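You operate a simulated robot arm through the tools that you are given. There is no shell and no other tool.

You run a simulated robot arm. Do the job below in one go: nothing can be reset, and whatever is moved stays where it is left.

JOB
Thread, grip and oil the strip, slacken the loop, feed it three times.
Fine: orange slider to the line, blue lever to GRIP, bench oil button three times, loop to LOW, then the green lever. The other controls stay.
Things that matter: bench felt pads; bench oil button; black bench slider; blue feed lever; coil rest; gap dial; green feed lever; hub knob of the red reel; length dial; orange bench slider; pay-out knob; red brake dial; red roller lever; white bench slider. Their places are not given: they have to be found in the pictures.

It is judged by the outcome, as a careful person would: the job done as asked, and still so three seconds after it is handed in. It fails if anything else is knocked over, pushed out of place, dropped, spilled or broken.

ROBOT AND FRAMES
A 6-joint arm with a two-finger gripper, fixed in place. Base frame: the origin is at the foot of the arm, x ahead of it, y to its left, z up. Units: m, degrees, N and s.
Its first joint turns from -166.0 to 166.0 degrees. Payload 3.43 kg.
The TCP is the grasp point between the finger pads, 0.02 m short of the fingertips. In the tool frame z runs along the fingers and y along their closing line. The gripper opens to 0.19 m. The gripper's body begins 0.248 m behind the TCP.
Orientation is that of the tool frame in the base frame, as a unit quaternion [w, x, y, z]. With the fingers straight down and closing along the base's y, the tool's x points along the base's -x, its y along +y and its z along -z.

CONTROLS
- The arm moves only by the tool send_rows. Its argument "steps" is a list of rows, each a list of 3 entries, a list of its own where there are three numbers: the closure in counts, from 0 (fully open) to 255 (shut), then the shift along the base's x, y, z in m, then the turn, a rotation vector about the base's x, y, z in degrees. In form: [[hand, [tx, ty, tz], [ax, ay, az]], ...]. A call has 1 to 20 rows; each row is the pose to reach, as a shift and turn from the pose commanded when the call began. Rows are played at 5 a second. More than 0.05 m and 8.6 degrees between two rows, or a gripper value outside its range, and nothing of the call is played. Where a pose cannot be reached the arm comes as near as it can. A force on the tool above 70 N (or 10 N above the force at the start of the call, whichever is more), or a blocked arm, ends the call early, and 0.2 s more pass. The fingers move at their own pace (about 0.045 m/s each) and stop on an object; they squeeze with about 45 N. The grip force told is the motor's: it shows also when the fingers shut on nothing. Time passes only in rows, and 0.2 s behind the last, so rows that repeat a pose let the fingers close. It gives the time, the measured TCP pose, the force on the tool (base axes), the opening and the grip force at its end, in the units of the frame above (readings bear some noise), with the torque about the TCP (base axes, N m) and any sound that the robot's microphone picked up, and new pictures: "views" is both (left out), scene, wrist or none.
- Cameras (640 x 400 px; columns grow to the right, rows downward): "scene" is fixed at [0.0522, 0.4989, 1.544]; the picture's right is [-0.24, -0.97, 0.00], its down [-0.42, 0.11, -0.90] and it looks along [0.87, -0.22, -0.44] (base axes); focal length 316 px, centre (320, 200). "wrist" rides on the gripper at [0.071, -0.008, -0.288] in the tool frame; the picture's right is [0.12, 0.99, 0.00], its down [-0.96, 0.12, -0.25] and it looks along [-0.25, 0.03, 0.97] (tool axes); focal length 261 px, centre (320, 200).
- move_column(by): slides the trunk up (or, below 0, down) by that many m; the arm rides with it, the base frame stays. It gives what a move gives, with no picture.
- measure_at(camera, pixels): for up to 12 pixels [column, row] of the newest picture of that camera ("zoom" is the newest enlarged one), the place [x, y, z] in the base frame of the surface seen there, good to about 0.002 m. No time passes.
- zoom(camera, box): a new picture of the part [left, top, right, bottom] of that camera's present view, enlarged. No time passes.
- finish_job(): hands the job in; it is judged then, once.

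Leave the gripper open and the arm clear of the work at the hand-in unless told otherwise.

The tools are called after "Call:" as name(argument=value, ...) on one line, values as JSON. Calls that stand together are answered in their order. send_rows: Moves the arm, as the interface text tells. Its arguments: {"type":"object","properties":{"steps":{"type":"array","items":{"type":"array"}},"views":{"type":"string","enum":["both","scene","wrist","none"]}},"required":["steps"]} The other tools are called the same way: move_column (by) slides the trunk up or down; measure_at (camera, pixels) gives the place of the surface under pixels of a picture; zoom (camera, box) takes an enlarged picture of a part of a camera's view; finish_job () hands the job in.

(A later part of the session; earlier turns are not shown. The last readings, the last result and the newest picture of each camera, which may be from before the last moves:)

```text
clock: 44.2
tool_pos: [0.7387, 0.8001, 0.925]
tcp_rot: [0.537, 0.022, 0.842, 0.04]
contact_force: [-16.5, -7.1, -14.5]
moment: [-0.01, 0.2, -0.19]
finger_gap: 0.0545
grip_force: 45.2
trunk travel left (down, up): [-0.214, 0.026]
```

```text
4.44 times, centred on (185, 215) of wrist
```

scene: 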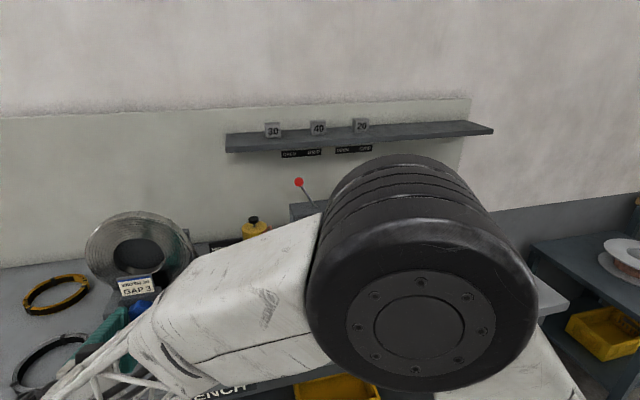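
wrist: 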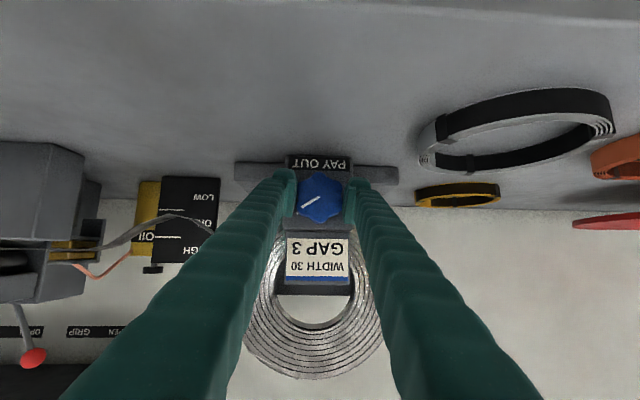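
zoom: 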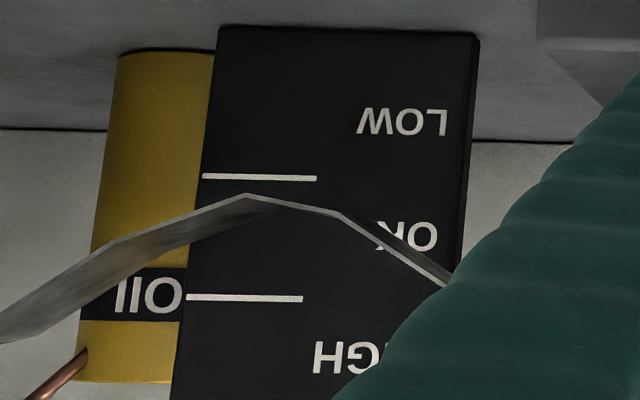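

The loop's lowest point is now z≈0.936, still in OK; LOW is below 0.921, with the LOW label centred at about 0.898. I turn 20° more and measure again.

Call:
send_rows(steps=[[255, [0, 0, 0], [5, 0, 0]], [255, [0, 0, 0], [10, 0, 0]], [255, [0, 0, 0], [15, 0, 0]], [255, [0, 0, 0], [20, 0, 0]], [255, [0, 0, 0], [20, 0, 0]]], views="wrist")

Call:
zoom(camera="wrist", box=[100, 160, 260, 280])

```text
clock: 45.4
tool_pos: [0.7395, 0.7973, 0.925]
tcp_rot: [0.525, 0.115, 0.823, 0.186]
contact_force: [-30.7, -27.4, -23.2]
moment: [-0.15, 0.48, -0.34]
finger_gap: 0.0543
grip_force: 44.8
trunk travel left (down, up): [-0.214, 0.026]
```

wrist: 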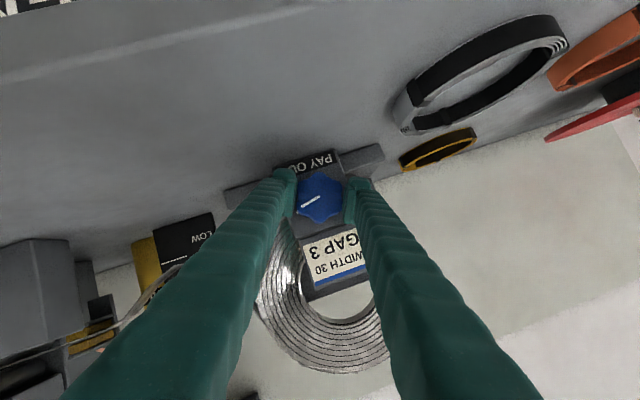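

```text
3.33 times, centred on (180, 220) of wrist
```

zoom: 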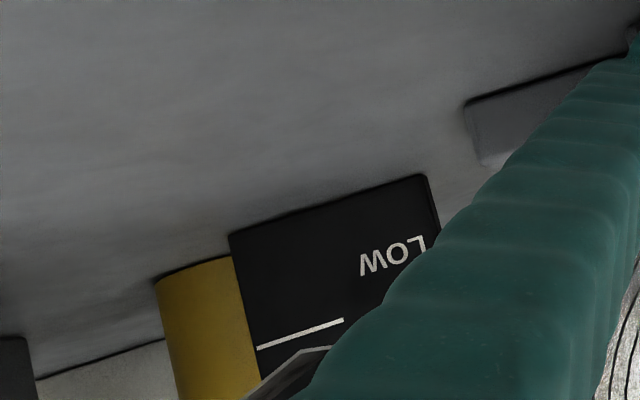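

Side forces have grown (about −30, −27, −23 N), so I will let go soon to relieve them. First I measure the visible strip part at about (181,264).

Call:
measure_at(camera="wrist", pixels=[[181, 265], [178, 267], [172, 271], [165, 277], [160, 283], [184, 265], [180, 257]])

Call:
send_rows(steps=[[158, [0, 0, 0], [0, 0, 0]], [158, [0, 0, 0], [0, 0, 0]], [158, [0, 0, 0], [0, 0, 0]]])

```text
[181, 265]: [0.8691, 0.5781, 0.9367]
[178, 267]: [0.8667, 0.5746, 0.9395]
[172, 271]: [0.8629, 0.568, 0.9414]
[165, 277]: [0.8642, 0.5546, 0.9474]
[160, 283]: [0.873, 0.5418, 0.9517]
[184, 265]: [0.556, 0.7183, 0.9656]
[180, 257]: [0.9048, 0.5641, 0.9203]
```

```text
clock: 46.2
tool_pos: [0.7406, 0.7996, 0.9272]
tcp_rot: [0.525, 0.116, 0.823, 0.186]
contact_force: [0.6, -1.1, -0.2]
moment: [-0.02, 0.01, 0.01]
finger_gap: 0.0721
grip_force: 0.0
trunk travel left (down, up): [-0.214, 0.026]
```

scene: 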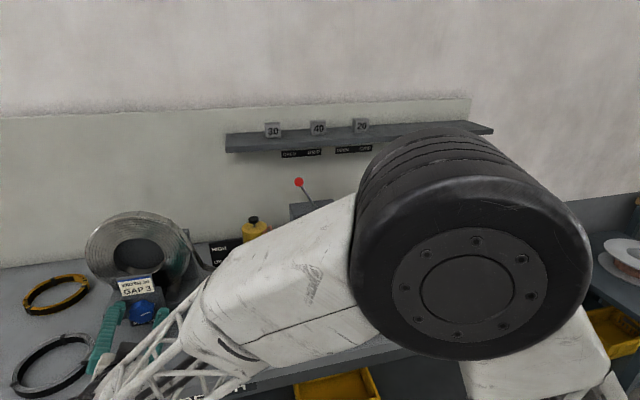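
wrist: 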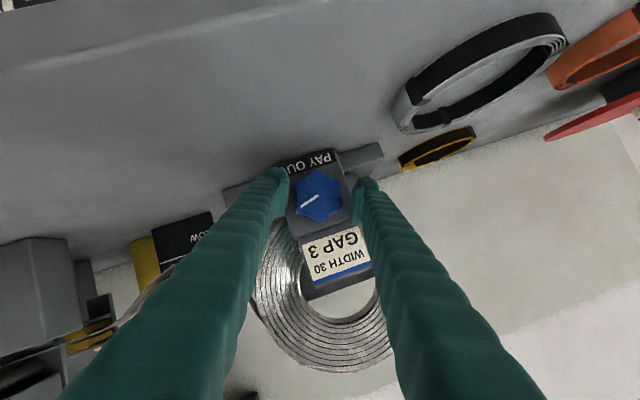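

The strip at y≈0.578 is still at z≈0.937, so the last 20° changed nothing; it may work in steps. I look at the pointer angle now that the knob is free.

Call:
zoom(camera="wrist", box=[260, 140, 390, 240])

Call:
zoom(camera="scene", box=[90, 260, 190, 340])

```text
4.00 times, centred on (325, 190) of wrist
```

zoom: 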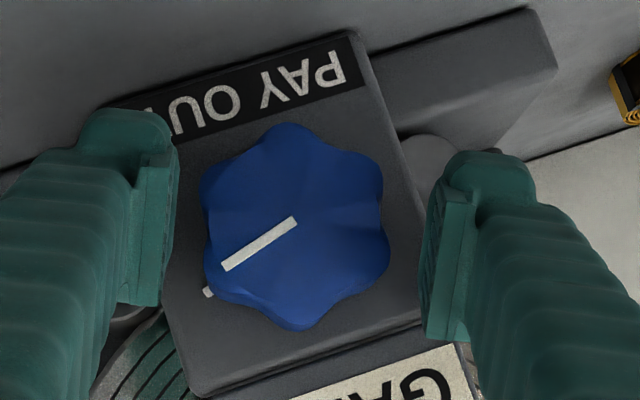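

```text
5.00 times, centred on (140, 300) of scene
```

zoom: 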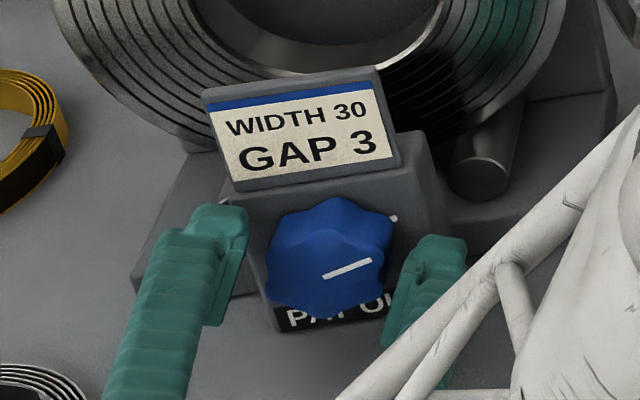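

The pointer now stands about 75° clockwise, yet the loop changed only once (between 20° and 55°). It looks like steps, likely quarter turns, so I continue clockwise. The knob axis seems ~3 mm lower than my TCP, so I correct that. With the fingers open I roll back 60°, re-close and turn on by 60°.

Call:
send_rows(steps=[[158, [0, 0.0005, -0.001], [-7.5, 0, 0]], [158, [0, 0.001, -0.002], [-15, 0, 0]], [158, [0, 0.001, -0.003], [-22.5, 0, 0]], [158, [0, 0.001, -0.003], [-30, 0, 0]], [158, [0, 0.001, -0.003], [-37.5, 0, 0]], [158, [0, 0.001, -0.003], [-45, 0, 0]], [158, [0, 0.001, -0.003], [-52.5, 0, 0]], [158, [0, 0.001, -0.003], [-60, 0, 0]], [255, [0, 0.001, -0.003], [-60, 0, 0]], [255, [0, 0.001, -0.003], [-60, 0, 0]], [255, [0, 0.001, -0.003], [-60, 0, 0]], [255, [0, 0.001, -0.003], [-60, 0, 0]]])

Call:
zoom(camera="wrist", box=[130, 90, 400, 250])

```text
clock: 48.8
tool_pos: [0.74, 0.8007, 0.924]
tcp_rot: [0.512, -0.163, 0.806, -0.25]
contact_force: [3.8, 6.6, 2.5]
moment: [-0.01, 0.02, 0.08]
finger_gap: 0.0545
grip_force: 45.8
trunk travel left (down, up): [-0.214, 0.026]
```

scene: 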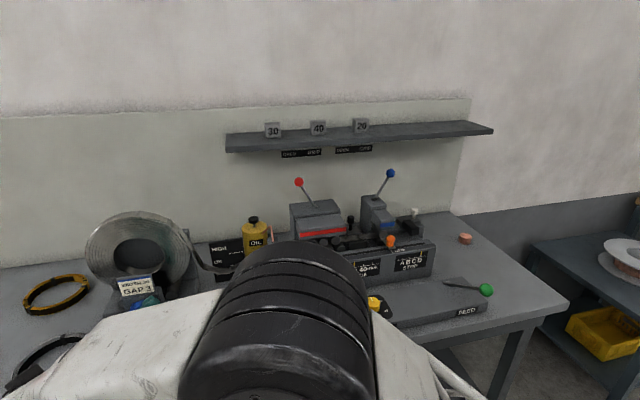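
wrist: 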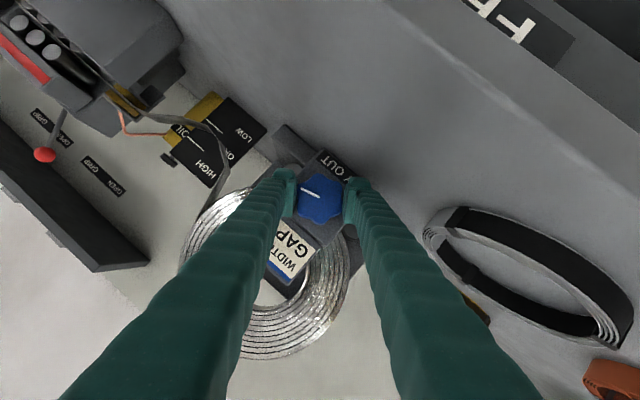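

```text
2.37 times, centred on (265, 170) of wrist
```

zoom: 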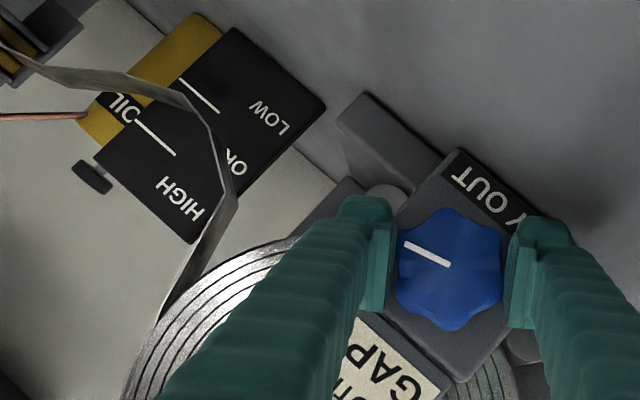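

Held again (gap 0.0545). Before turning, I measure the loop here for a baseline.

Call:
measure_at(camera="wrist", pixels=[[203, 127], [210, 129], [214, 132], [218, 137], [223, 148], [228, 160]])

Call:
send_rows(steps=[[255, [0, 0, 0], [6, 0, 0]], [255, [0, 0, 0], [12, 0, 0]], [255, [0, 0, 0], [18, 0, 0]], [255, [0, 0, 0], [24, 0, 0]], [255, [0, 0, 0], [30, 0, 0]], [255, [0, 0, 0], [30, 0, 0]]])

Call:
zoom(camera="wrist", box=[100, 110, 400, 270])

```text
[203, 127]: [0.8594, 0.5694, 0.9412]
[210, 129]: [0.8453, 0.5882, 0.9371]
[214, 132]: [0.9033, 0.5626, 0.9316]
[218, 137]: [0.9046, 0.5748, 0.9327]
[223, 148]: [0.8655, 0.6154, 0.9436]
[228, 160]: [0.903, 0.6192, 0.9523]
```

```text
clock: 50.2
tool_pos: [0.7401, 0.8, 0.9235]
tcp_rot: [0.537, -0.025, 0.843, -0.033]
contact_force: [-0.8, -4.4, 2.9]
moment: [0.01, -0.05, 0.11]
finger_gap: 0.0545
grip_force: 45.3
trunk travel left (down, up): [-0.214, 0.026]
```

scene: 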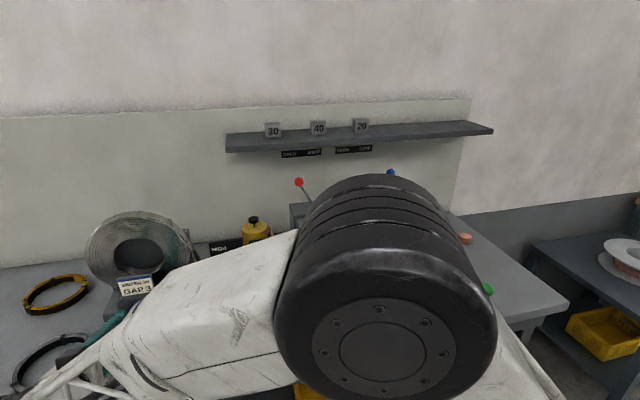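
wrist: 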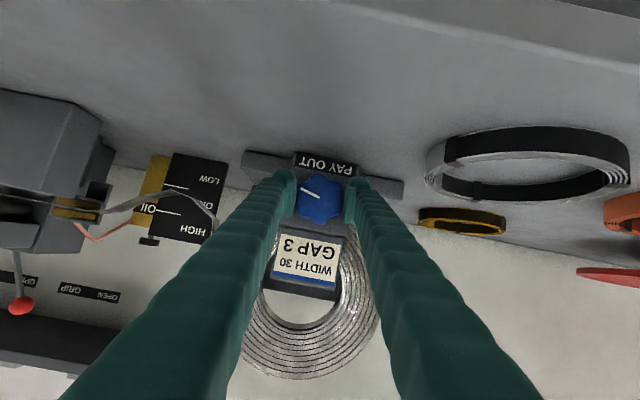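

```text
2.13 times, centred on (250, 190) of wrist
```

zoom: 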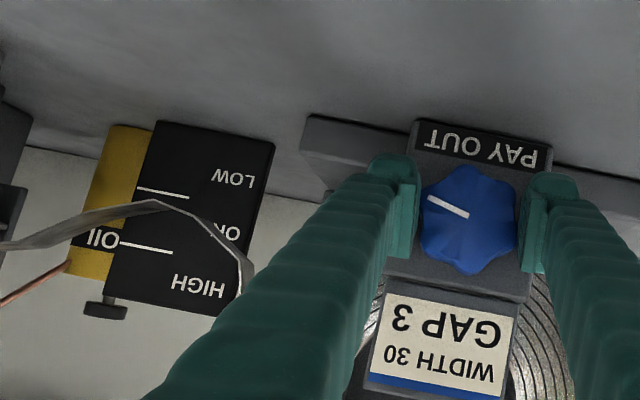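

The side forces are small now and the pointer is near 105°. I measure the loop again.

Call:
measure_at(camera="wrist", pixels=[[172, 191], [172, 192], [168, 192], [180, 192], [186, 195], [194, 198], [160, 194]])

Call:
zoom(camera="wrist", box=[130, 140, 240, 250])

```text
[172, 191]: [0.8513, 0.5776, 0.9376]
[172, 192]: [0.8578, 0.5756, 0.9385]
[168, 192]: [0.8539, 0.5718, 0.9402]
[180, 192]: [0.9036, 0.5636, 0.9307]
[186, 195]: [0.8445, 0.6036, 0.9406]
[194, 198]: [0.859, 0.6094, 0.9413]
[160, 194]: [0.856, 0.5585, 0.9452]
```

```text
3.64 times, centred on (185, 195) of wrist
```

zoom: 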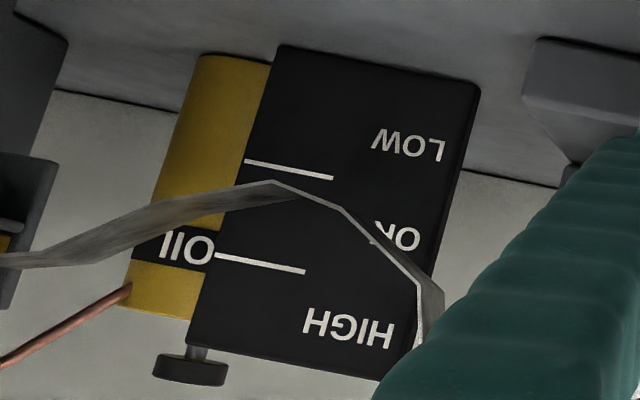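

Still z≈0.937 (OK). I turn on another 30°, to about 135°, in small steps.

Call:
send_rows(steps=[[255, [0, 0, 0], [6, 0, 0]], [255, [0, 0, 0], [12, 0, 0]], [255, [0, 0, 0], [18, 0, 0]], [255, [0, 0, 0], [24, 0, 0]], [255, [0, 0, 0], [30, 0, 0]], [255, [0, 0, 0], [30, 0, 0]]])

Call:
zoom(camera="wrist", box=[100, 140, 400, 300])

```text
clock: 51.6
tool_pos: [0.7385, 0.7985, 0.9227]
tcp_rot: [0.525, 0.116, 0.823, 0.186]
contact_force: [-7.0, -16.0, 1.0]
moment: [-0.03, -0.16, -0.14]
finger_gap: 0.0549
grip_force: 45.2
trunk travel left (down, up): [-0.214, 0.026]
```

scene: 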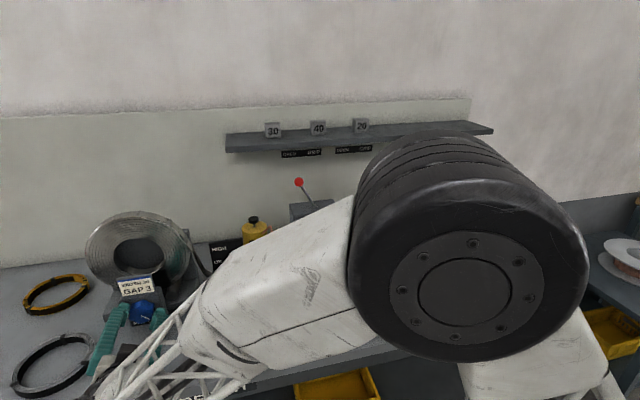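
wrist: 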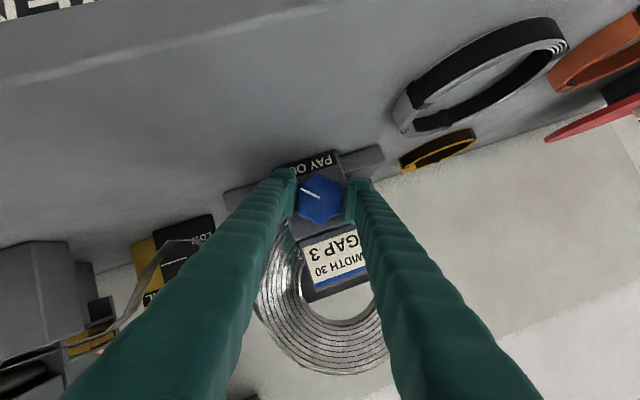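

```text
2.13 times, centred on (250, 220) of wrist
```

zoom: 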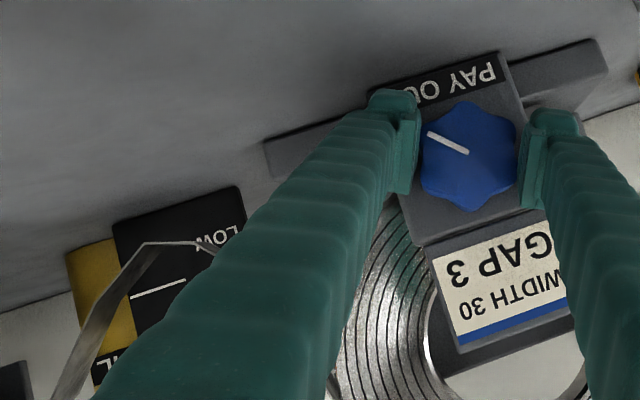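

The strip dropped into the LOW zone. I measure it at about (170,241).

Call:
measure_at(camera="wrist", pixels=[[170, 241], [172, 241], [178, 241], [185, 241], [192, 242], [166, 244], [160, 252], [176, 258]])

Call:
zoom(camera="wrist", box=[130, 200, 230, 280])

```text
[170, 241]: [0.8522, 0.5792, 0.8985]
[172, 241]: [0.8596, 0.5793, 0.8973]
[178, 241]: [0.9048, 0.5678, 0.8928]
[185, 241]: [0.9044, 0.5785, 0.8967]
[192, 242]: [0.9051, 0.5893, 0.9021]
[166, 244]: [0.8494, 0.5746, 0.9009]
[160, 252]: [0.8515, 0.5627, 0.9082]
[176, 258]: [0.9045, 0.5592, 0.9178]
```

```text
5.00 times, centred on (180, 240) of wrist
```

zoom: 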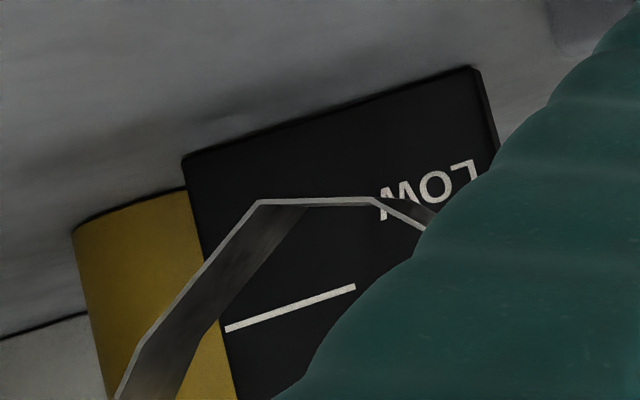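

The loop's lowest point is z≈0.898, right at the LOW label. The pointer is near 135°, maybe close to a step edge, so I bring it a bit further into this step. I re-grip (open, roll back 40°, close) and turn 22° more, then check that it stays LOW.

Call:
send_rows(steps=[[158, [0, 0, 0], [0, 0, 0]], [158, [0, 0, 0], [0, 0, 0]], [158, [0, 0, 0], [-7, 0, 0]], [158, [0, 0, 0], [-14, 0, 0]], [158, [0, 0, 0], [-21, 0, 0]], [158, [0, 0, 0], [-28, 0, 0]], [158, [0, 0, 0], [-34, 0, 0]], [158, [0, 0, 0], [-40, 0, 0]], [158, [0, 0, 0], [-40, 0, 0]]])

Call:
zoom(camera="wrist", box=[100, 80, 400, 270])

```text
clock: 53.6
tool_pos: [0.7388, 0.8003, 0.9222]
tcp_rot: [0.533, -0.071, 0.836, -0.107]
contact_force: [-0.8, 0.3, -0.2]
moment: [-0.01, 0.04, 0.01]
finger_gap: 0.0722
grip_force: 0.1
trunk travel left (down, up): [-0.214, 0.026]
```

scene: 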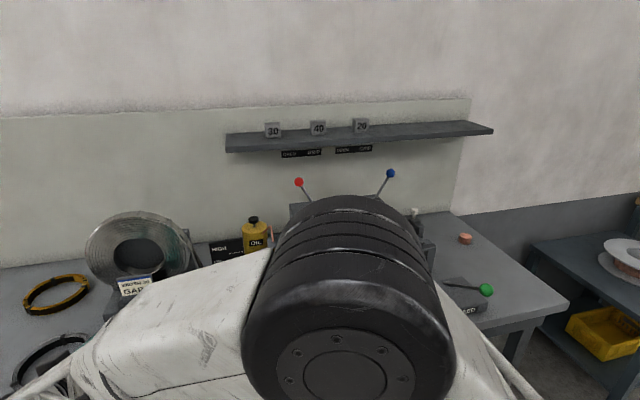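
wrist: 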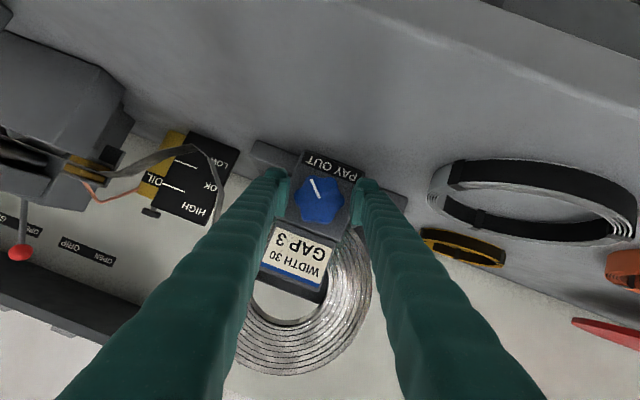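

```text
2.11 times, centred on (250, 175) of wrist
```

zoom: 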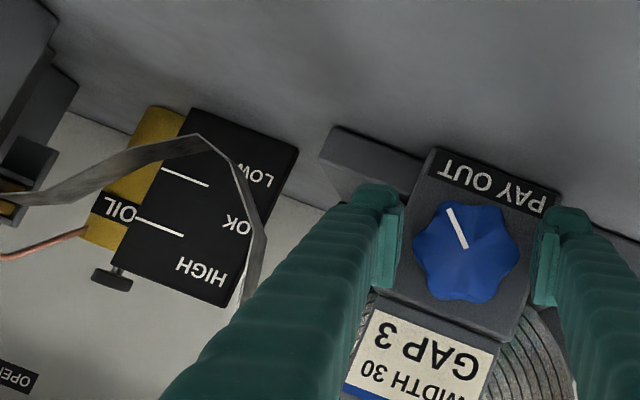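

Released, the loop stays at LOW. The pointer is near 137°. I add a modest 12° for margin from a possible step edge and check again.

Call:
send_rows(steps=[[255, [0, 0.0, 0.001], [0, 0, 0]], [255, [0, 0.0, 0.001], [0, 0, 0]], [255, [0, 0.0, 0.001], [0, 0, 0]], [255, [0, 0.0, 0.001], [4, 0, 0]], [255, [0, 0.0, 0.001], [8, 0, 0]], [255, [0, 0.0, 0.001], [12, 0, 0]], [255, [0, 0.0, 0.001], [12, 0, 0]]])

Call:
zoom(camera="wrist", box=[100, 80, 400, 270])

```text
clock: 55.2
tool_pos: [0.7387, 0.7997, 0.9261]
tcp_rot: [0.537, -0.014, 0.843, -0.02]
contact_force: [-13.2, -15.6, -4.4]
moment: [0.0, -0.05, -0.41]
finger_gap: 0.0541
grip_force: 44.6
trunk travel left (down, up): [-0.214, 0.026]
```

scene: 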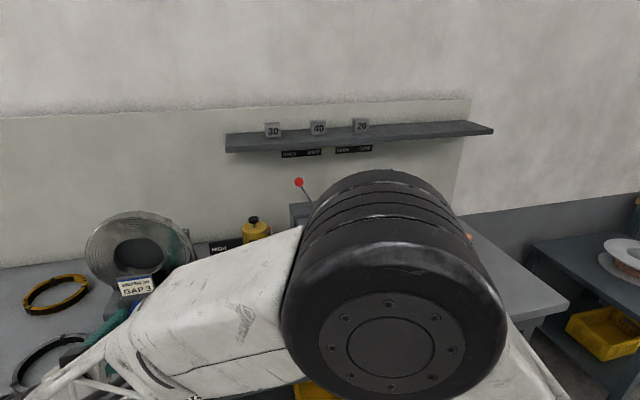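
wrist: 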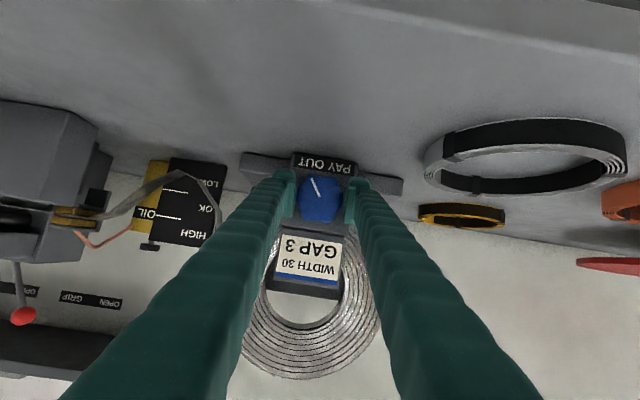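

```text
2.11 times, centred on (250, 175) of wrist
```

zoom: 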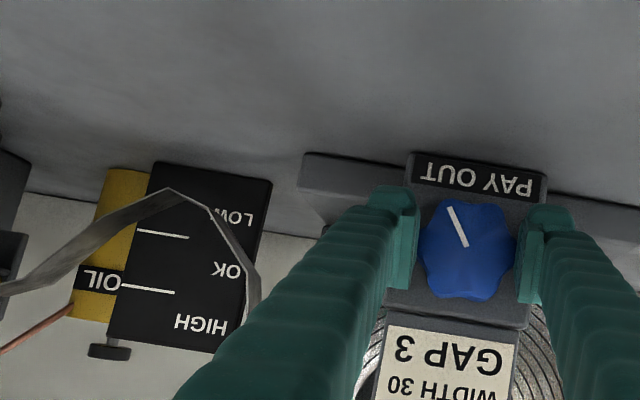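

The loop is still at LOW, pointer near 149°. I open, back straight off the knob, and swing the arm up and over toward the green lever with the tool turned to point down again.

Call:
send_rows(steps=[[158, [0, 0, 0], [0, 0, 0]], [158, [0, 0, 0], [0, 0, 0]], [158, [-0.03, 0, 0.014], [0, 0, 0]], [158, [-0.06, 0, 0.028], [0, 0, 0]], [158, [-0.09, 0, 0.045], [0, 0, 0]], [158, [-0.11, -0.03, 0.075], [0.33, 8.12, -0.21]], [158, [-0.128, -0.063, 0.104], [0.67, 16.25, -0.43]], [158, [-0.146, -0.096, 0.132], [1.0, 24.37, -0.64]], [158, [-0.163, -0.134, 0.153], [1.33, 32.5, -0.85]], [158, [-0.175, -0.174, 0.176], [1.67, 40.6, -1.06]], [158, [-0.18, -0.214, 0.2], [2.0, 48.7, -1.28]], [158, [-0.185, -0.254, 0.224], [2.34, 56.9, -1.49]], [158, [-0.19, -0.294, 0.248], [2.67, 64.98, -1.7]], [158, [-0.19, -0.338, 0.265], [2.67, 64.98, -1.7]], [158, [-0.19, -0.382, 0.282], [2.67, 64.98, -1.7]], [158, [-0.19, -0.426, 0.299], [2.67, 64.98, -1.7]], [158, [-0.19, -0.47, 0.316], [2.67, 64.98, -1.7]], [158, [-0.19, -0.516, 0.325], [2.67, 64.98, -1.7]], [158, [-0.19, -0.563, 0.325], [2.67, 64.98, -1.7]], [158, [-0.19, -0.61, 0.325], [2.67, 64.98, -1.7]]])

Call:
zoom(camera="scene", box=[70, 190, 300, 340])

Call:
zoom(camera="scene", box=[400, 250, 520, 330])

```text
clock: 59.4
tool_pos: [0.5484, 0.1904, 1.2499]
tcp_rot: [0.0, 0.0, 1.0, 0.003]
contact_force: [0.2, 0.7, 0.3]
moment: [-0.13, 0.02, 0.03]
finger_gap: 0.0723
grip_force: 0.1
trunk travel left (down, up): [-0.214, 0.026]
```

scene: 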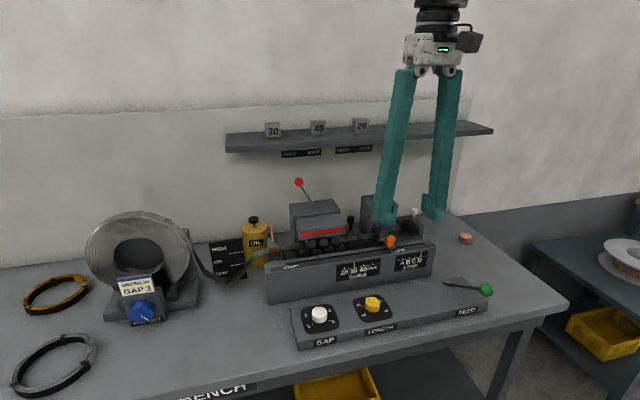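
wrist: 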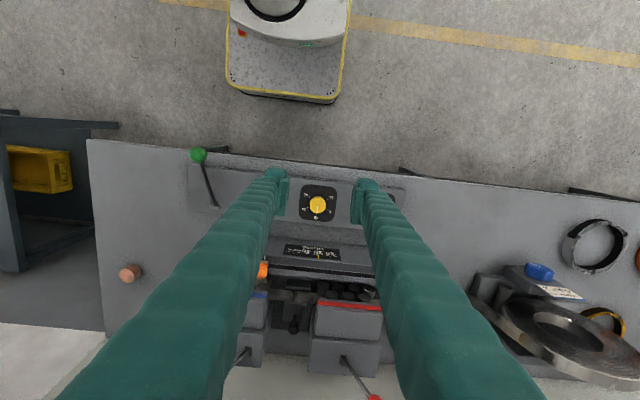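

```text
2.67 times, centred on (185, 265) of scene
```

zoom: 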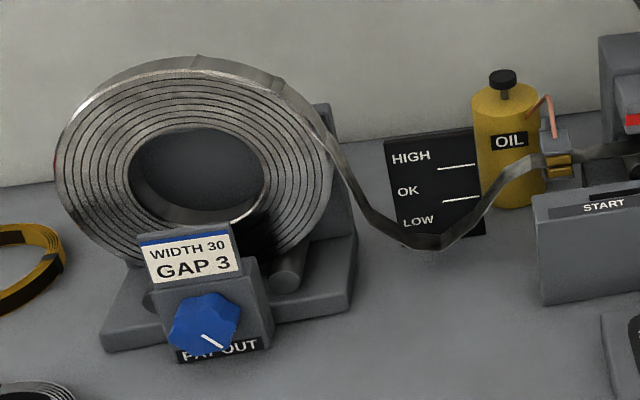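

```text
5.00 times, centred on (460, 290) of scene
```

zoom: 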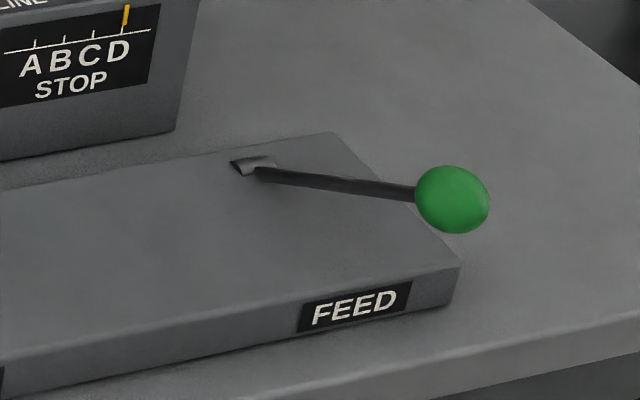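

The loop rests at LOW and the knob is free. Now I study the green lever: its ball, rod and pivot, from both cameras.

Call:
zoom(camera="wrist", box=[170, 130, 270, 230])

Call:
zoom(camera="scene", box=[430, 265, 500, 310])

Call:
measure_at(camera="wrist", pixels=[[198, 155], [202, 168], [206, 180], [210, 192], [214, 203], [217, 207], [214, 210], [225, 195], [195, 195], [198, 165], [190, 175], [235, 152]])

Call:
measure_at(camera="scene", pixels=[[486, 289], [486, 285], [486, 294], [475, 288], [465, 287], [455, 285], [448, 283], [443, 282], [440, 300], [480, 306], [470, 265]])

```text
4.00 times, centred on (220, 180) of wrist
```

zoom: 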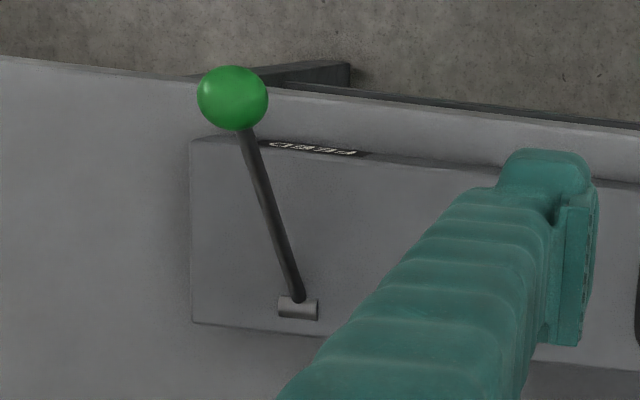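

```text
8.89 times, centred on (465, 288) of scene
```

zoom: 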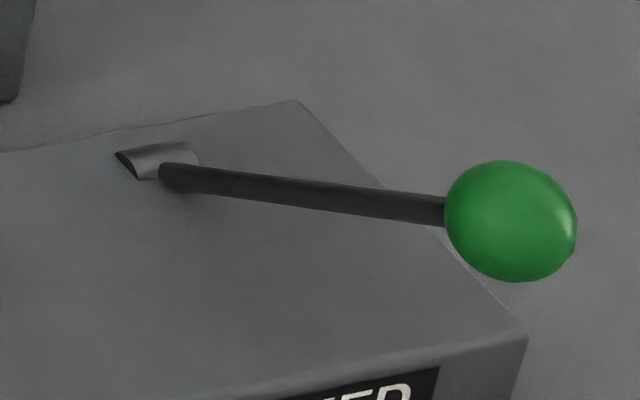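

```text
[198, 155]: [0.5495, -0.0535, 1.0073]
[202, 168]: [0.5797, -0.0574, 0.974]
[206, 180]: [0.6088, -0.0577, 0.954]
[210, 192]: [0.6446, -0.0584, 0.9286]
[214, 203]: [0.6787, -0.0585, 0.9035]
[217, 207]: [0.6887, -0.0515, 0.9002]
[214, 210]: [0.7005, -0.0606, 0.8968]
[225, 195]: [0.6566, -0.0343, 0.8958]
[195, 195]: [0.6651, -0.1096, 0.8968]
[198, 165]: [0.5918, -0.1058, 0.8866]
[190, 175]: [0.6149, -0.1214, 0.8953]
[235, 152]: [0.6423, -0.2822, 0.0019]
```

```text
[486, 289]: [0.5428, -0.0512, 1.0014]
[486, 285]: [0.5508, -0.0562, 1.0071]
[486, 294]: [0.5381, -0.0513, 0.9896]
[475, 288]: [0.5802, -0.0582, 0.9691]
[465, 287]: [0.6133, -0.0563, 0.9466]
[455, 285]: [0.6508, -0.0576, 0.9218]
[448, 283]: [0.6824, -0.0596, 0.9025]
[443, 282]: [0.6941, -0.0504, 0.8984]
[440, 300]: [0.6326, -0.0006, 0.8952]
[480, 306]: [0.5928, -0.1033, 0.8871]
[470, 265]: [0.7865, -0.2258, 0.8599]
```

The green ball's centre is about (0.552, −0.060, 0.991), radius 0.018. Its pivot axle lies along y at about (0.693, −0.057, 0.895), so the lever swings in the x–z plane and rests 34° above horizontal toward the robot. I move over the ball and lower the open fingers around it.

Call:
send_rows(steps=[[158, [0.001, -0.045, -0.02], [0, 0, 0]], [158, [0.002, -0.09, -0.04], [0, 0, 0]], [158, [0.003, -0.135, -0.06], [0, 0, 0]], [158, [0.004, -0.18, -0.08], [0, 0, 0]], [158, [0.004, -0.22, -0.1], [0, 0, 0]], [158, [0.004, -0.2505, -0.12], [0, 0, 0]], [158, [0.004, -0.2505, -0.16], [0, 0, 0]], [158, [0.004, -0.2505, -0.2], [0, 0, 0]], [158, [0.004, -0.2505, -0.2], [0, 0, 0]]])

Call:
zoom(camera="scene", box=[420, 220, 540, 320])

Call:
zoom(camera="wrist", box=[250, 120, 400, 240])

```text
clock: 61.4
tool_pos: [0.5536, -0.0616, 1.05]
tcp_rot: [0.0, 0.0, 1.0, 0.005]
contact_force: [0.1, -0.2, -0.1]
moment: [-0.03, -0.01, -0.02]
finger_gap: 0.0723
grip_force: 0.0
trunk travel left (down, up): [-0.214, 0.026]
```

scene: 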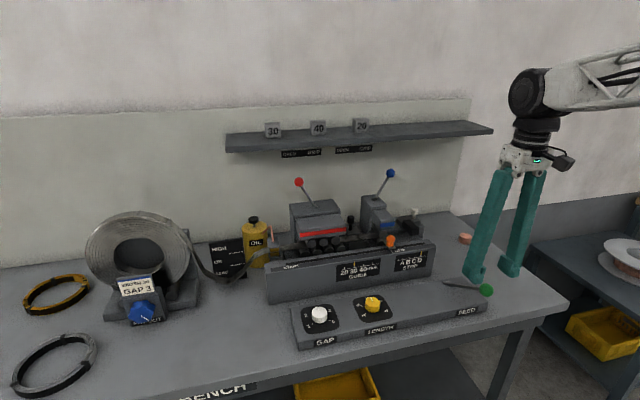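
wrist: 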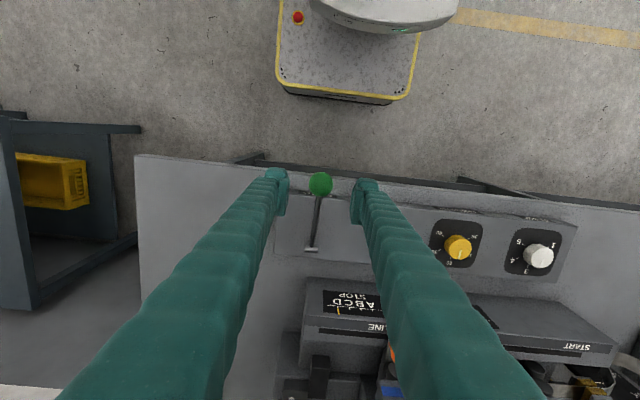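

```text
4.00 times, centred on (480, 270) of scene
```

zoom: 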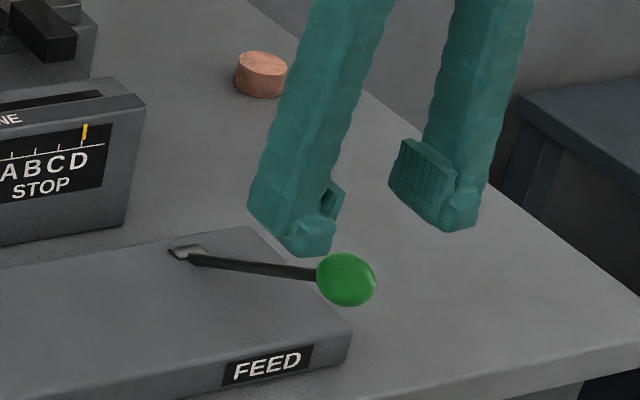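

```text
3.33 times, centred on (325, 180) of wrist
```

zoom: 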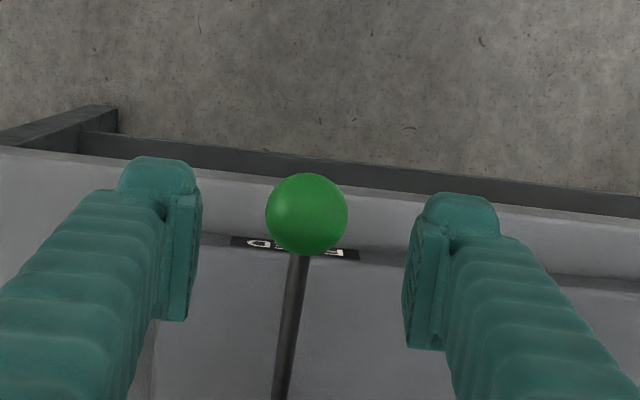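

The ball is centred between the fingers. I lower 0.058 m and close on it; gripped along y the ball can pivot freely as the lever swings.

Call:
send_rows(steps=[[158, [-0.001, 0.001, -0.03], [0, 0, 0]], [158, [-0.001, 0.001, -0.058], [0, 0, 0]], [158, [-0.001, 0.001, -0.058], [0, 0, 0]], [255, [-0.001, 0.001, -0.058], [0, 0, 0]], [255, [-0.001, 0.001, -0.058], [0, 0, 0]], [255, [-0.001, 0.001, -0.058], [0, 0, 0]], [255, [-0.001, 0.001, -0.058], [0, 0, 0]]])

Call:
zoom(camera="scene", box=[420, 220, 540, 320])

```text
clock: 63.0
tool_pos: [0.5508, -0.0596, 0.9918]
tcp_rot: [0.0, 0.0, 1.0, 0.004]
contact_force: [-0.1, 9.8, -1.2]
moment: [0.03, 0.08, -0.03]
finger_gap: 0.0311
grip_force: 42.6
trunk travel left (down, up): [-0.214, 0.026]
```

scene: 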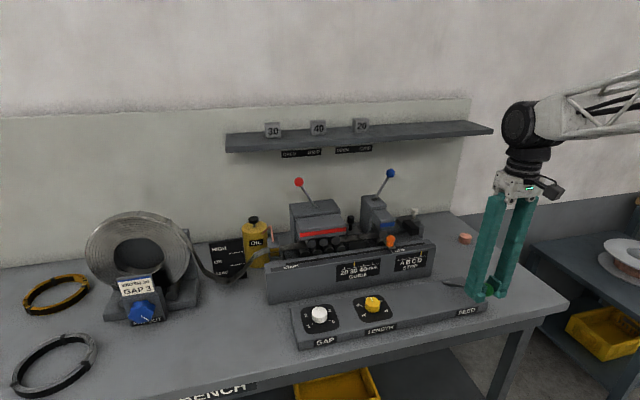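
wrist: 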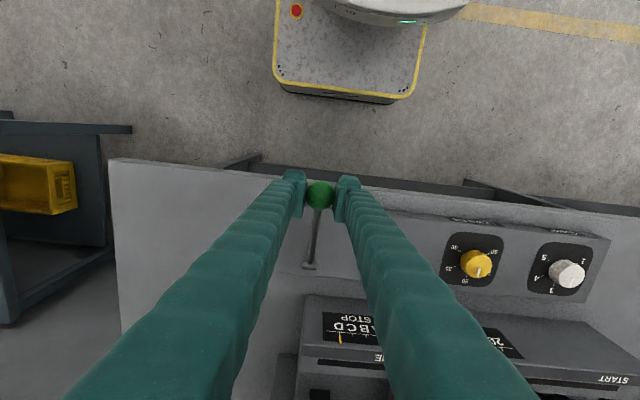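

```text
4.00 times, centred on (480, 270) of scene
```

zoom: 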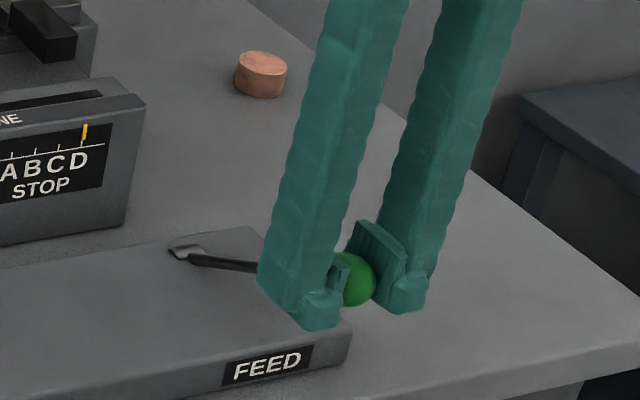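

Held (gap 0.031). I test the direction: a small move down along the arc (4° ≈ 12 mm) and read the force.

Call:
send_rows(steps=[[255, [-0.0017, 0.0, -0.0025], [0, 0, 0]], [255, [-0.0033, 0.0, -0.005], [0, 0, 0]], [255, [-0.005, 0.0, -0.0078], [0, 0, 0]], [255, [-0.0067, 0.0, -0.0107], [0, 0, 0]]], views="scene")

Call:
zoom(camera="scene", box=[420, 220, 540, 320])

```text
clock: 64.0
tool_pos: [0.5451, -0.0603, 0.9822]
tcp_rot: [0.0, 0.001, 1.0, 0.004]
contact_force: [5.0, 0.2, 3.6]
moment: [-0.04, -0.97, -0.02]
finger_gap: 0.0297
grip_force: 45.2
trunk travel left (down, up): [-0.214, 0.026]
```

scene: 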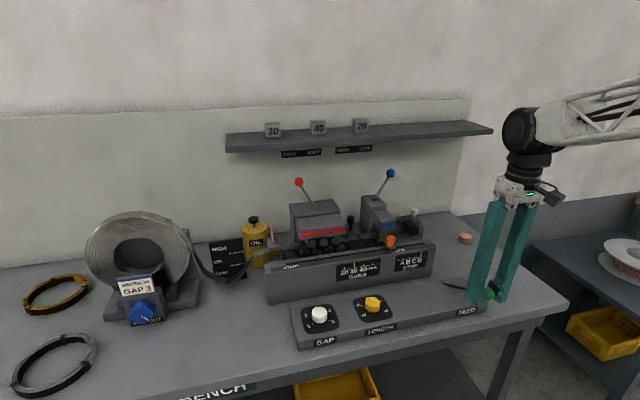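

```text
4.00 times, centred on (480, 270) of scene
```

zoom: 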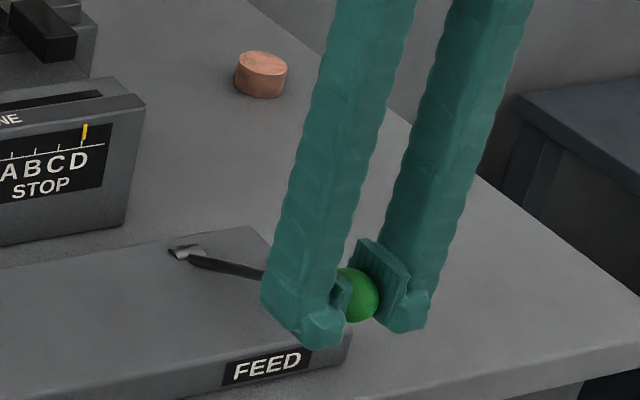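

The lever moves down with only a few newtons, so down is its stroke. I follow the arc further, to about 18° elevation, and listen.

Call:
send_rows(steps=[[255, [-0.0043, 0.0, -0.0078], [0, 0, 0]], [255, [-0.0082, 0.0, -0.0159], [0, 0, 0]], [255, [-0.0116, 0.0, -0.0242], [0, 0, 0]], [255, [-0.0145, 0.0, -0.0326], [0, 0, 0]]], views="scene")

Call:
zoom(camera="scene", box=[420, 220, 540, 320])

```text
clock: 65.0
tool_pos: [0.5298, -0.0597, 0.9485]
tcp_rot: [0.0, 0.001, 1.0, 0.005]
contact_force: [-6.1, -10.7, 10.4]
moment: [0.04, -1.18, 0.0]
finger_gap: 0.0295
grip_force: 45.0
trunk travel left (down, up): [-0.214, 0.026]
```

scene: 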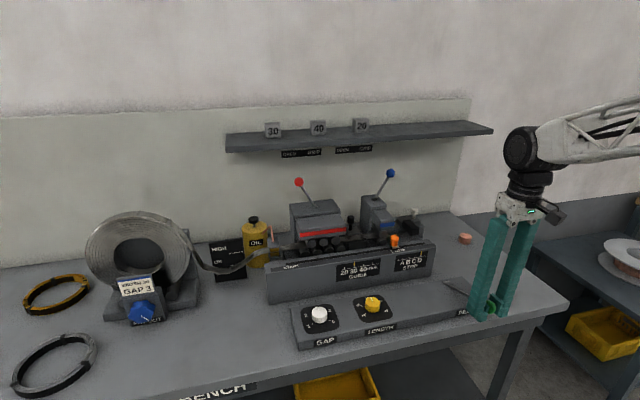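

```text
4.00 times, centred on (480, 270) of scene
```

zoom: 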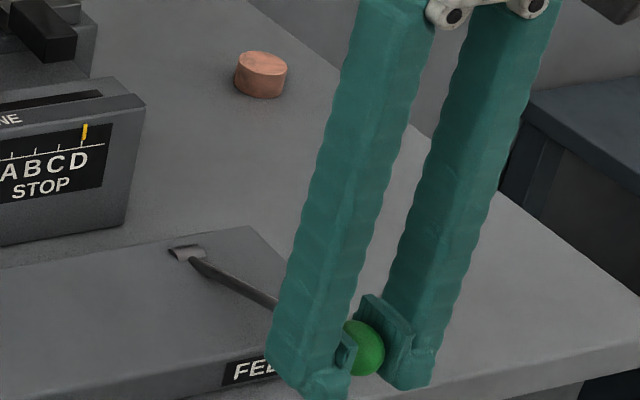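

The strip moved: the loop has risen and the orange slider shifted a bit with it. I look closely at both before going on.

Call:
zoom(camera="scene", box=[350, 200, 450, 270])

Call:
zoom(camera="scene", box=[170, 210, 300, 300])

```text
5.71 times, centred on (400, 235) of scene
```

zoom: 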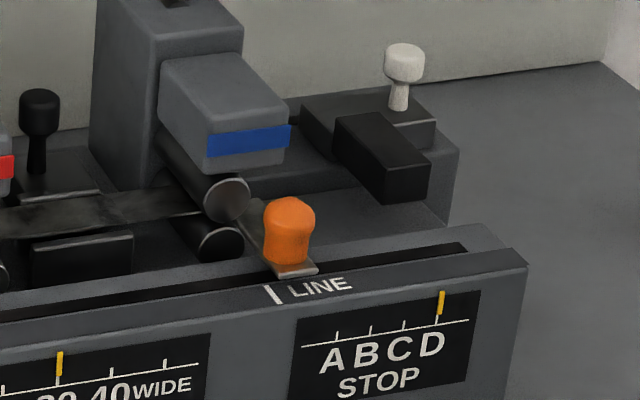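

```text
4.44 times, centred on (235, 255) of scene
```

zoom: 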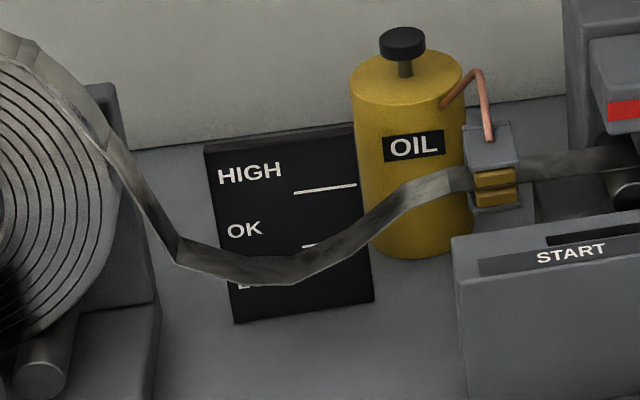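

The slider has moved about 1 cm past the tick, dragged by the feed, and the loop is rising toward OK; the stroke seems only part done. I follow the arc further down to about 9°, watching force.

Call:
send_rows(steps=[[255, [-0.0026, 0.0, -0.0085], [0, 0, 0]], [255, [-0.0047, 0.0, -0.0172], [0, 0, 0]], [255, [-0.0063, 0.0, -0.026], [0, 0, 0]]], views="scene")

Call:
zoom(camera="scene", box=[350, 200, 450, 270])

Call:
zoom(camera="scene", box=[420, 230, 540, 330])

```text
clock: 65.8
tool_pos: [0.525, -0.061, 0.9225]
tcp_rot: [0.0, 0.001, 1.0, 0.004]
contact_force: [-3.9, -11.0, 8.8]
moment: [0.05, -1.07, 0.02]
finger_gap: 0.0295
grip_force: 45.2
trunk travel left (down, up): [-0.214, 0.026]
```

scene: 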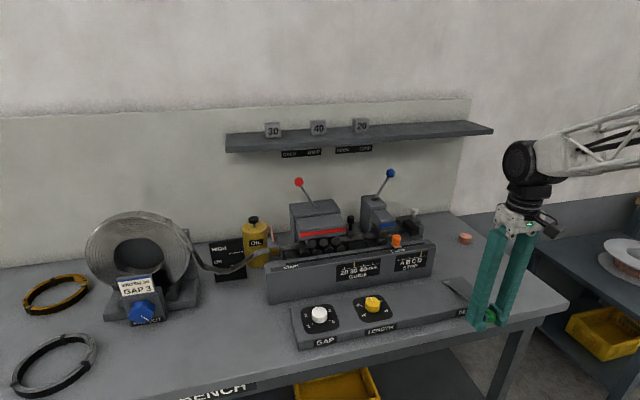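

```text
5.71 times, centred on (400, 235) of scene
```

zoom: 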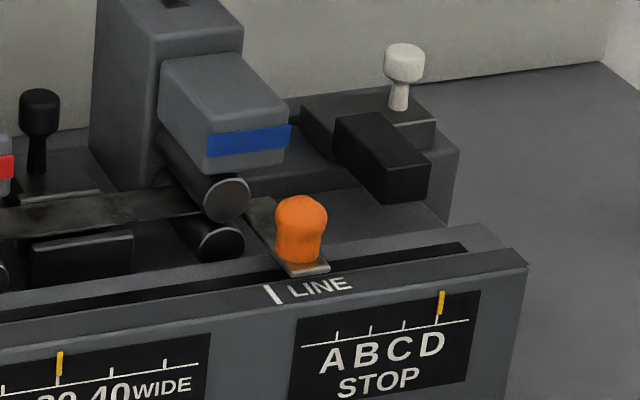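

```text
4.00 times, centred on (480, 280) of scene
```

zoom: 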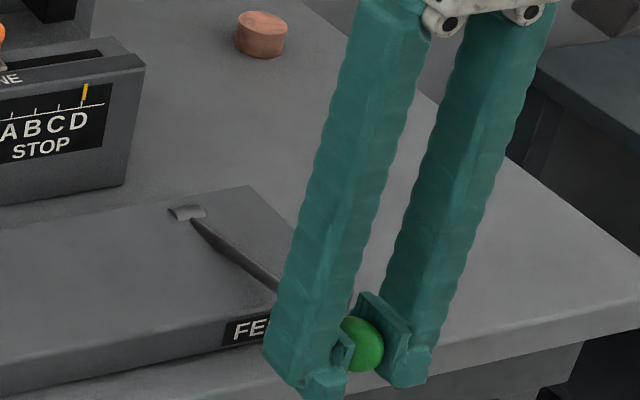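

The slider went another ~7 mm; the feed is proportional and force is still ~9 N. I go on down toward horizontal in small steps to find the end of the stroke.

Call:
send_rows(steps=[[255, [-0.0005, 0.0, -0.0045], [0, 0, 0]], [255, [-0.0012, 0.0, -0.0089], [0, 0, 0]], [255, [-0.0016, 0.0, -0.0134], [0, 0, 0]]], views="scene")

Call:
zoom(camera="scene", box=[350, 200, 450, 270])

Call:
zoom(camera="scene", box=[420, 230, 540, 330])

```text
clock: 66.6
tool_pos: [0.5227, -0.0599, 0.909]
tcp_rot: [0.0, 0.001, 1.0, 0.004]
contact_force: [-11.2, -7.0, 9.4]
moment: [0.08, -1.08, -0.01]
finger_gap: 0.0297
grip_force: 45.0
trunk travel left (down, up): [-0.214, 0.026]
```

scene: 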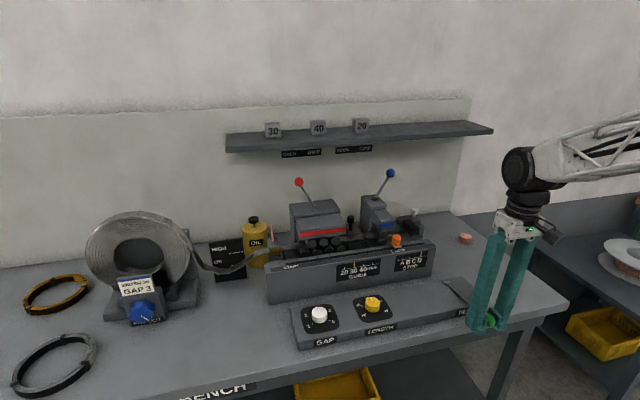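

```text
5.71 times, centred on (400, 235) of scene
```

zoom: 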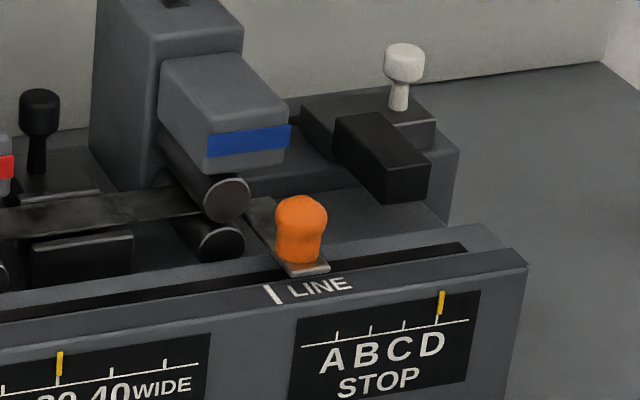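

```text
4.00 times, centred on (480, 280) of scene
```

zoom: 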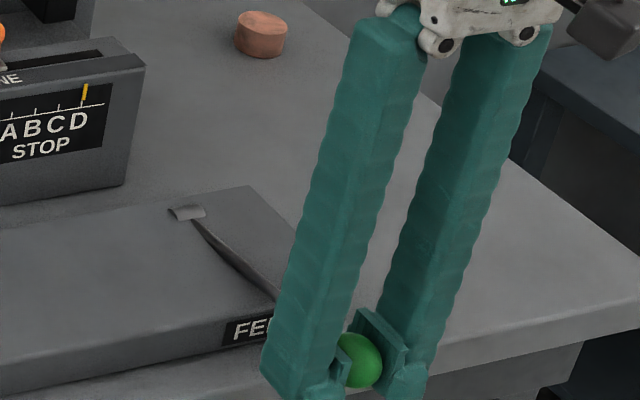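

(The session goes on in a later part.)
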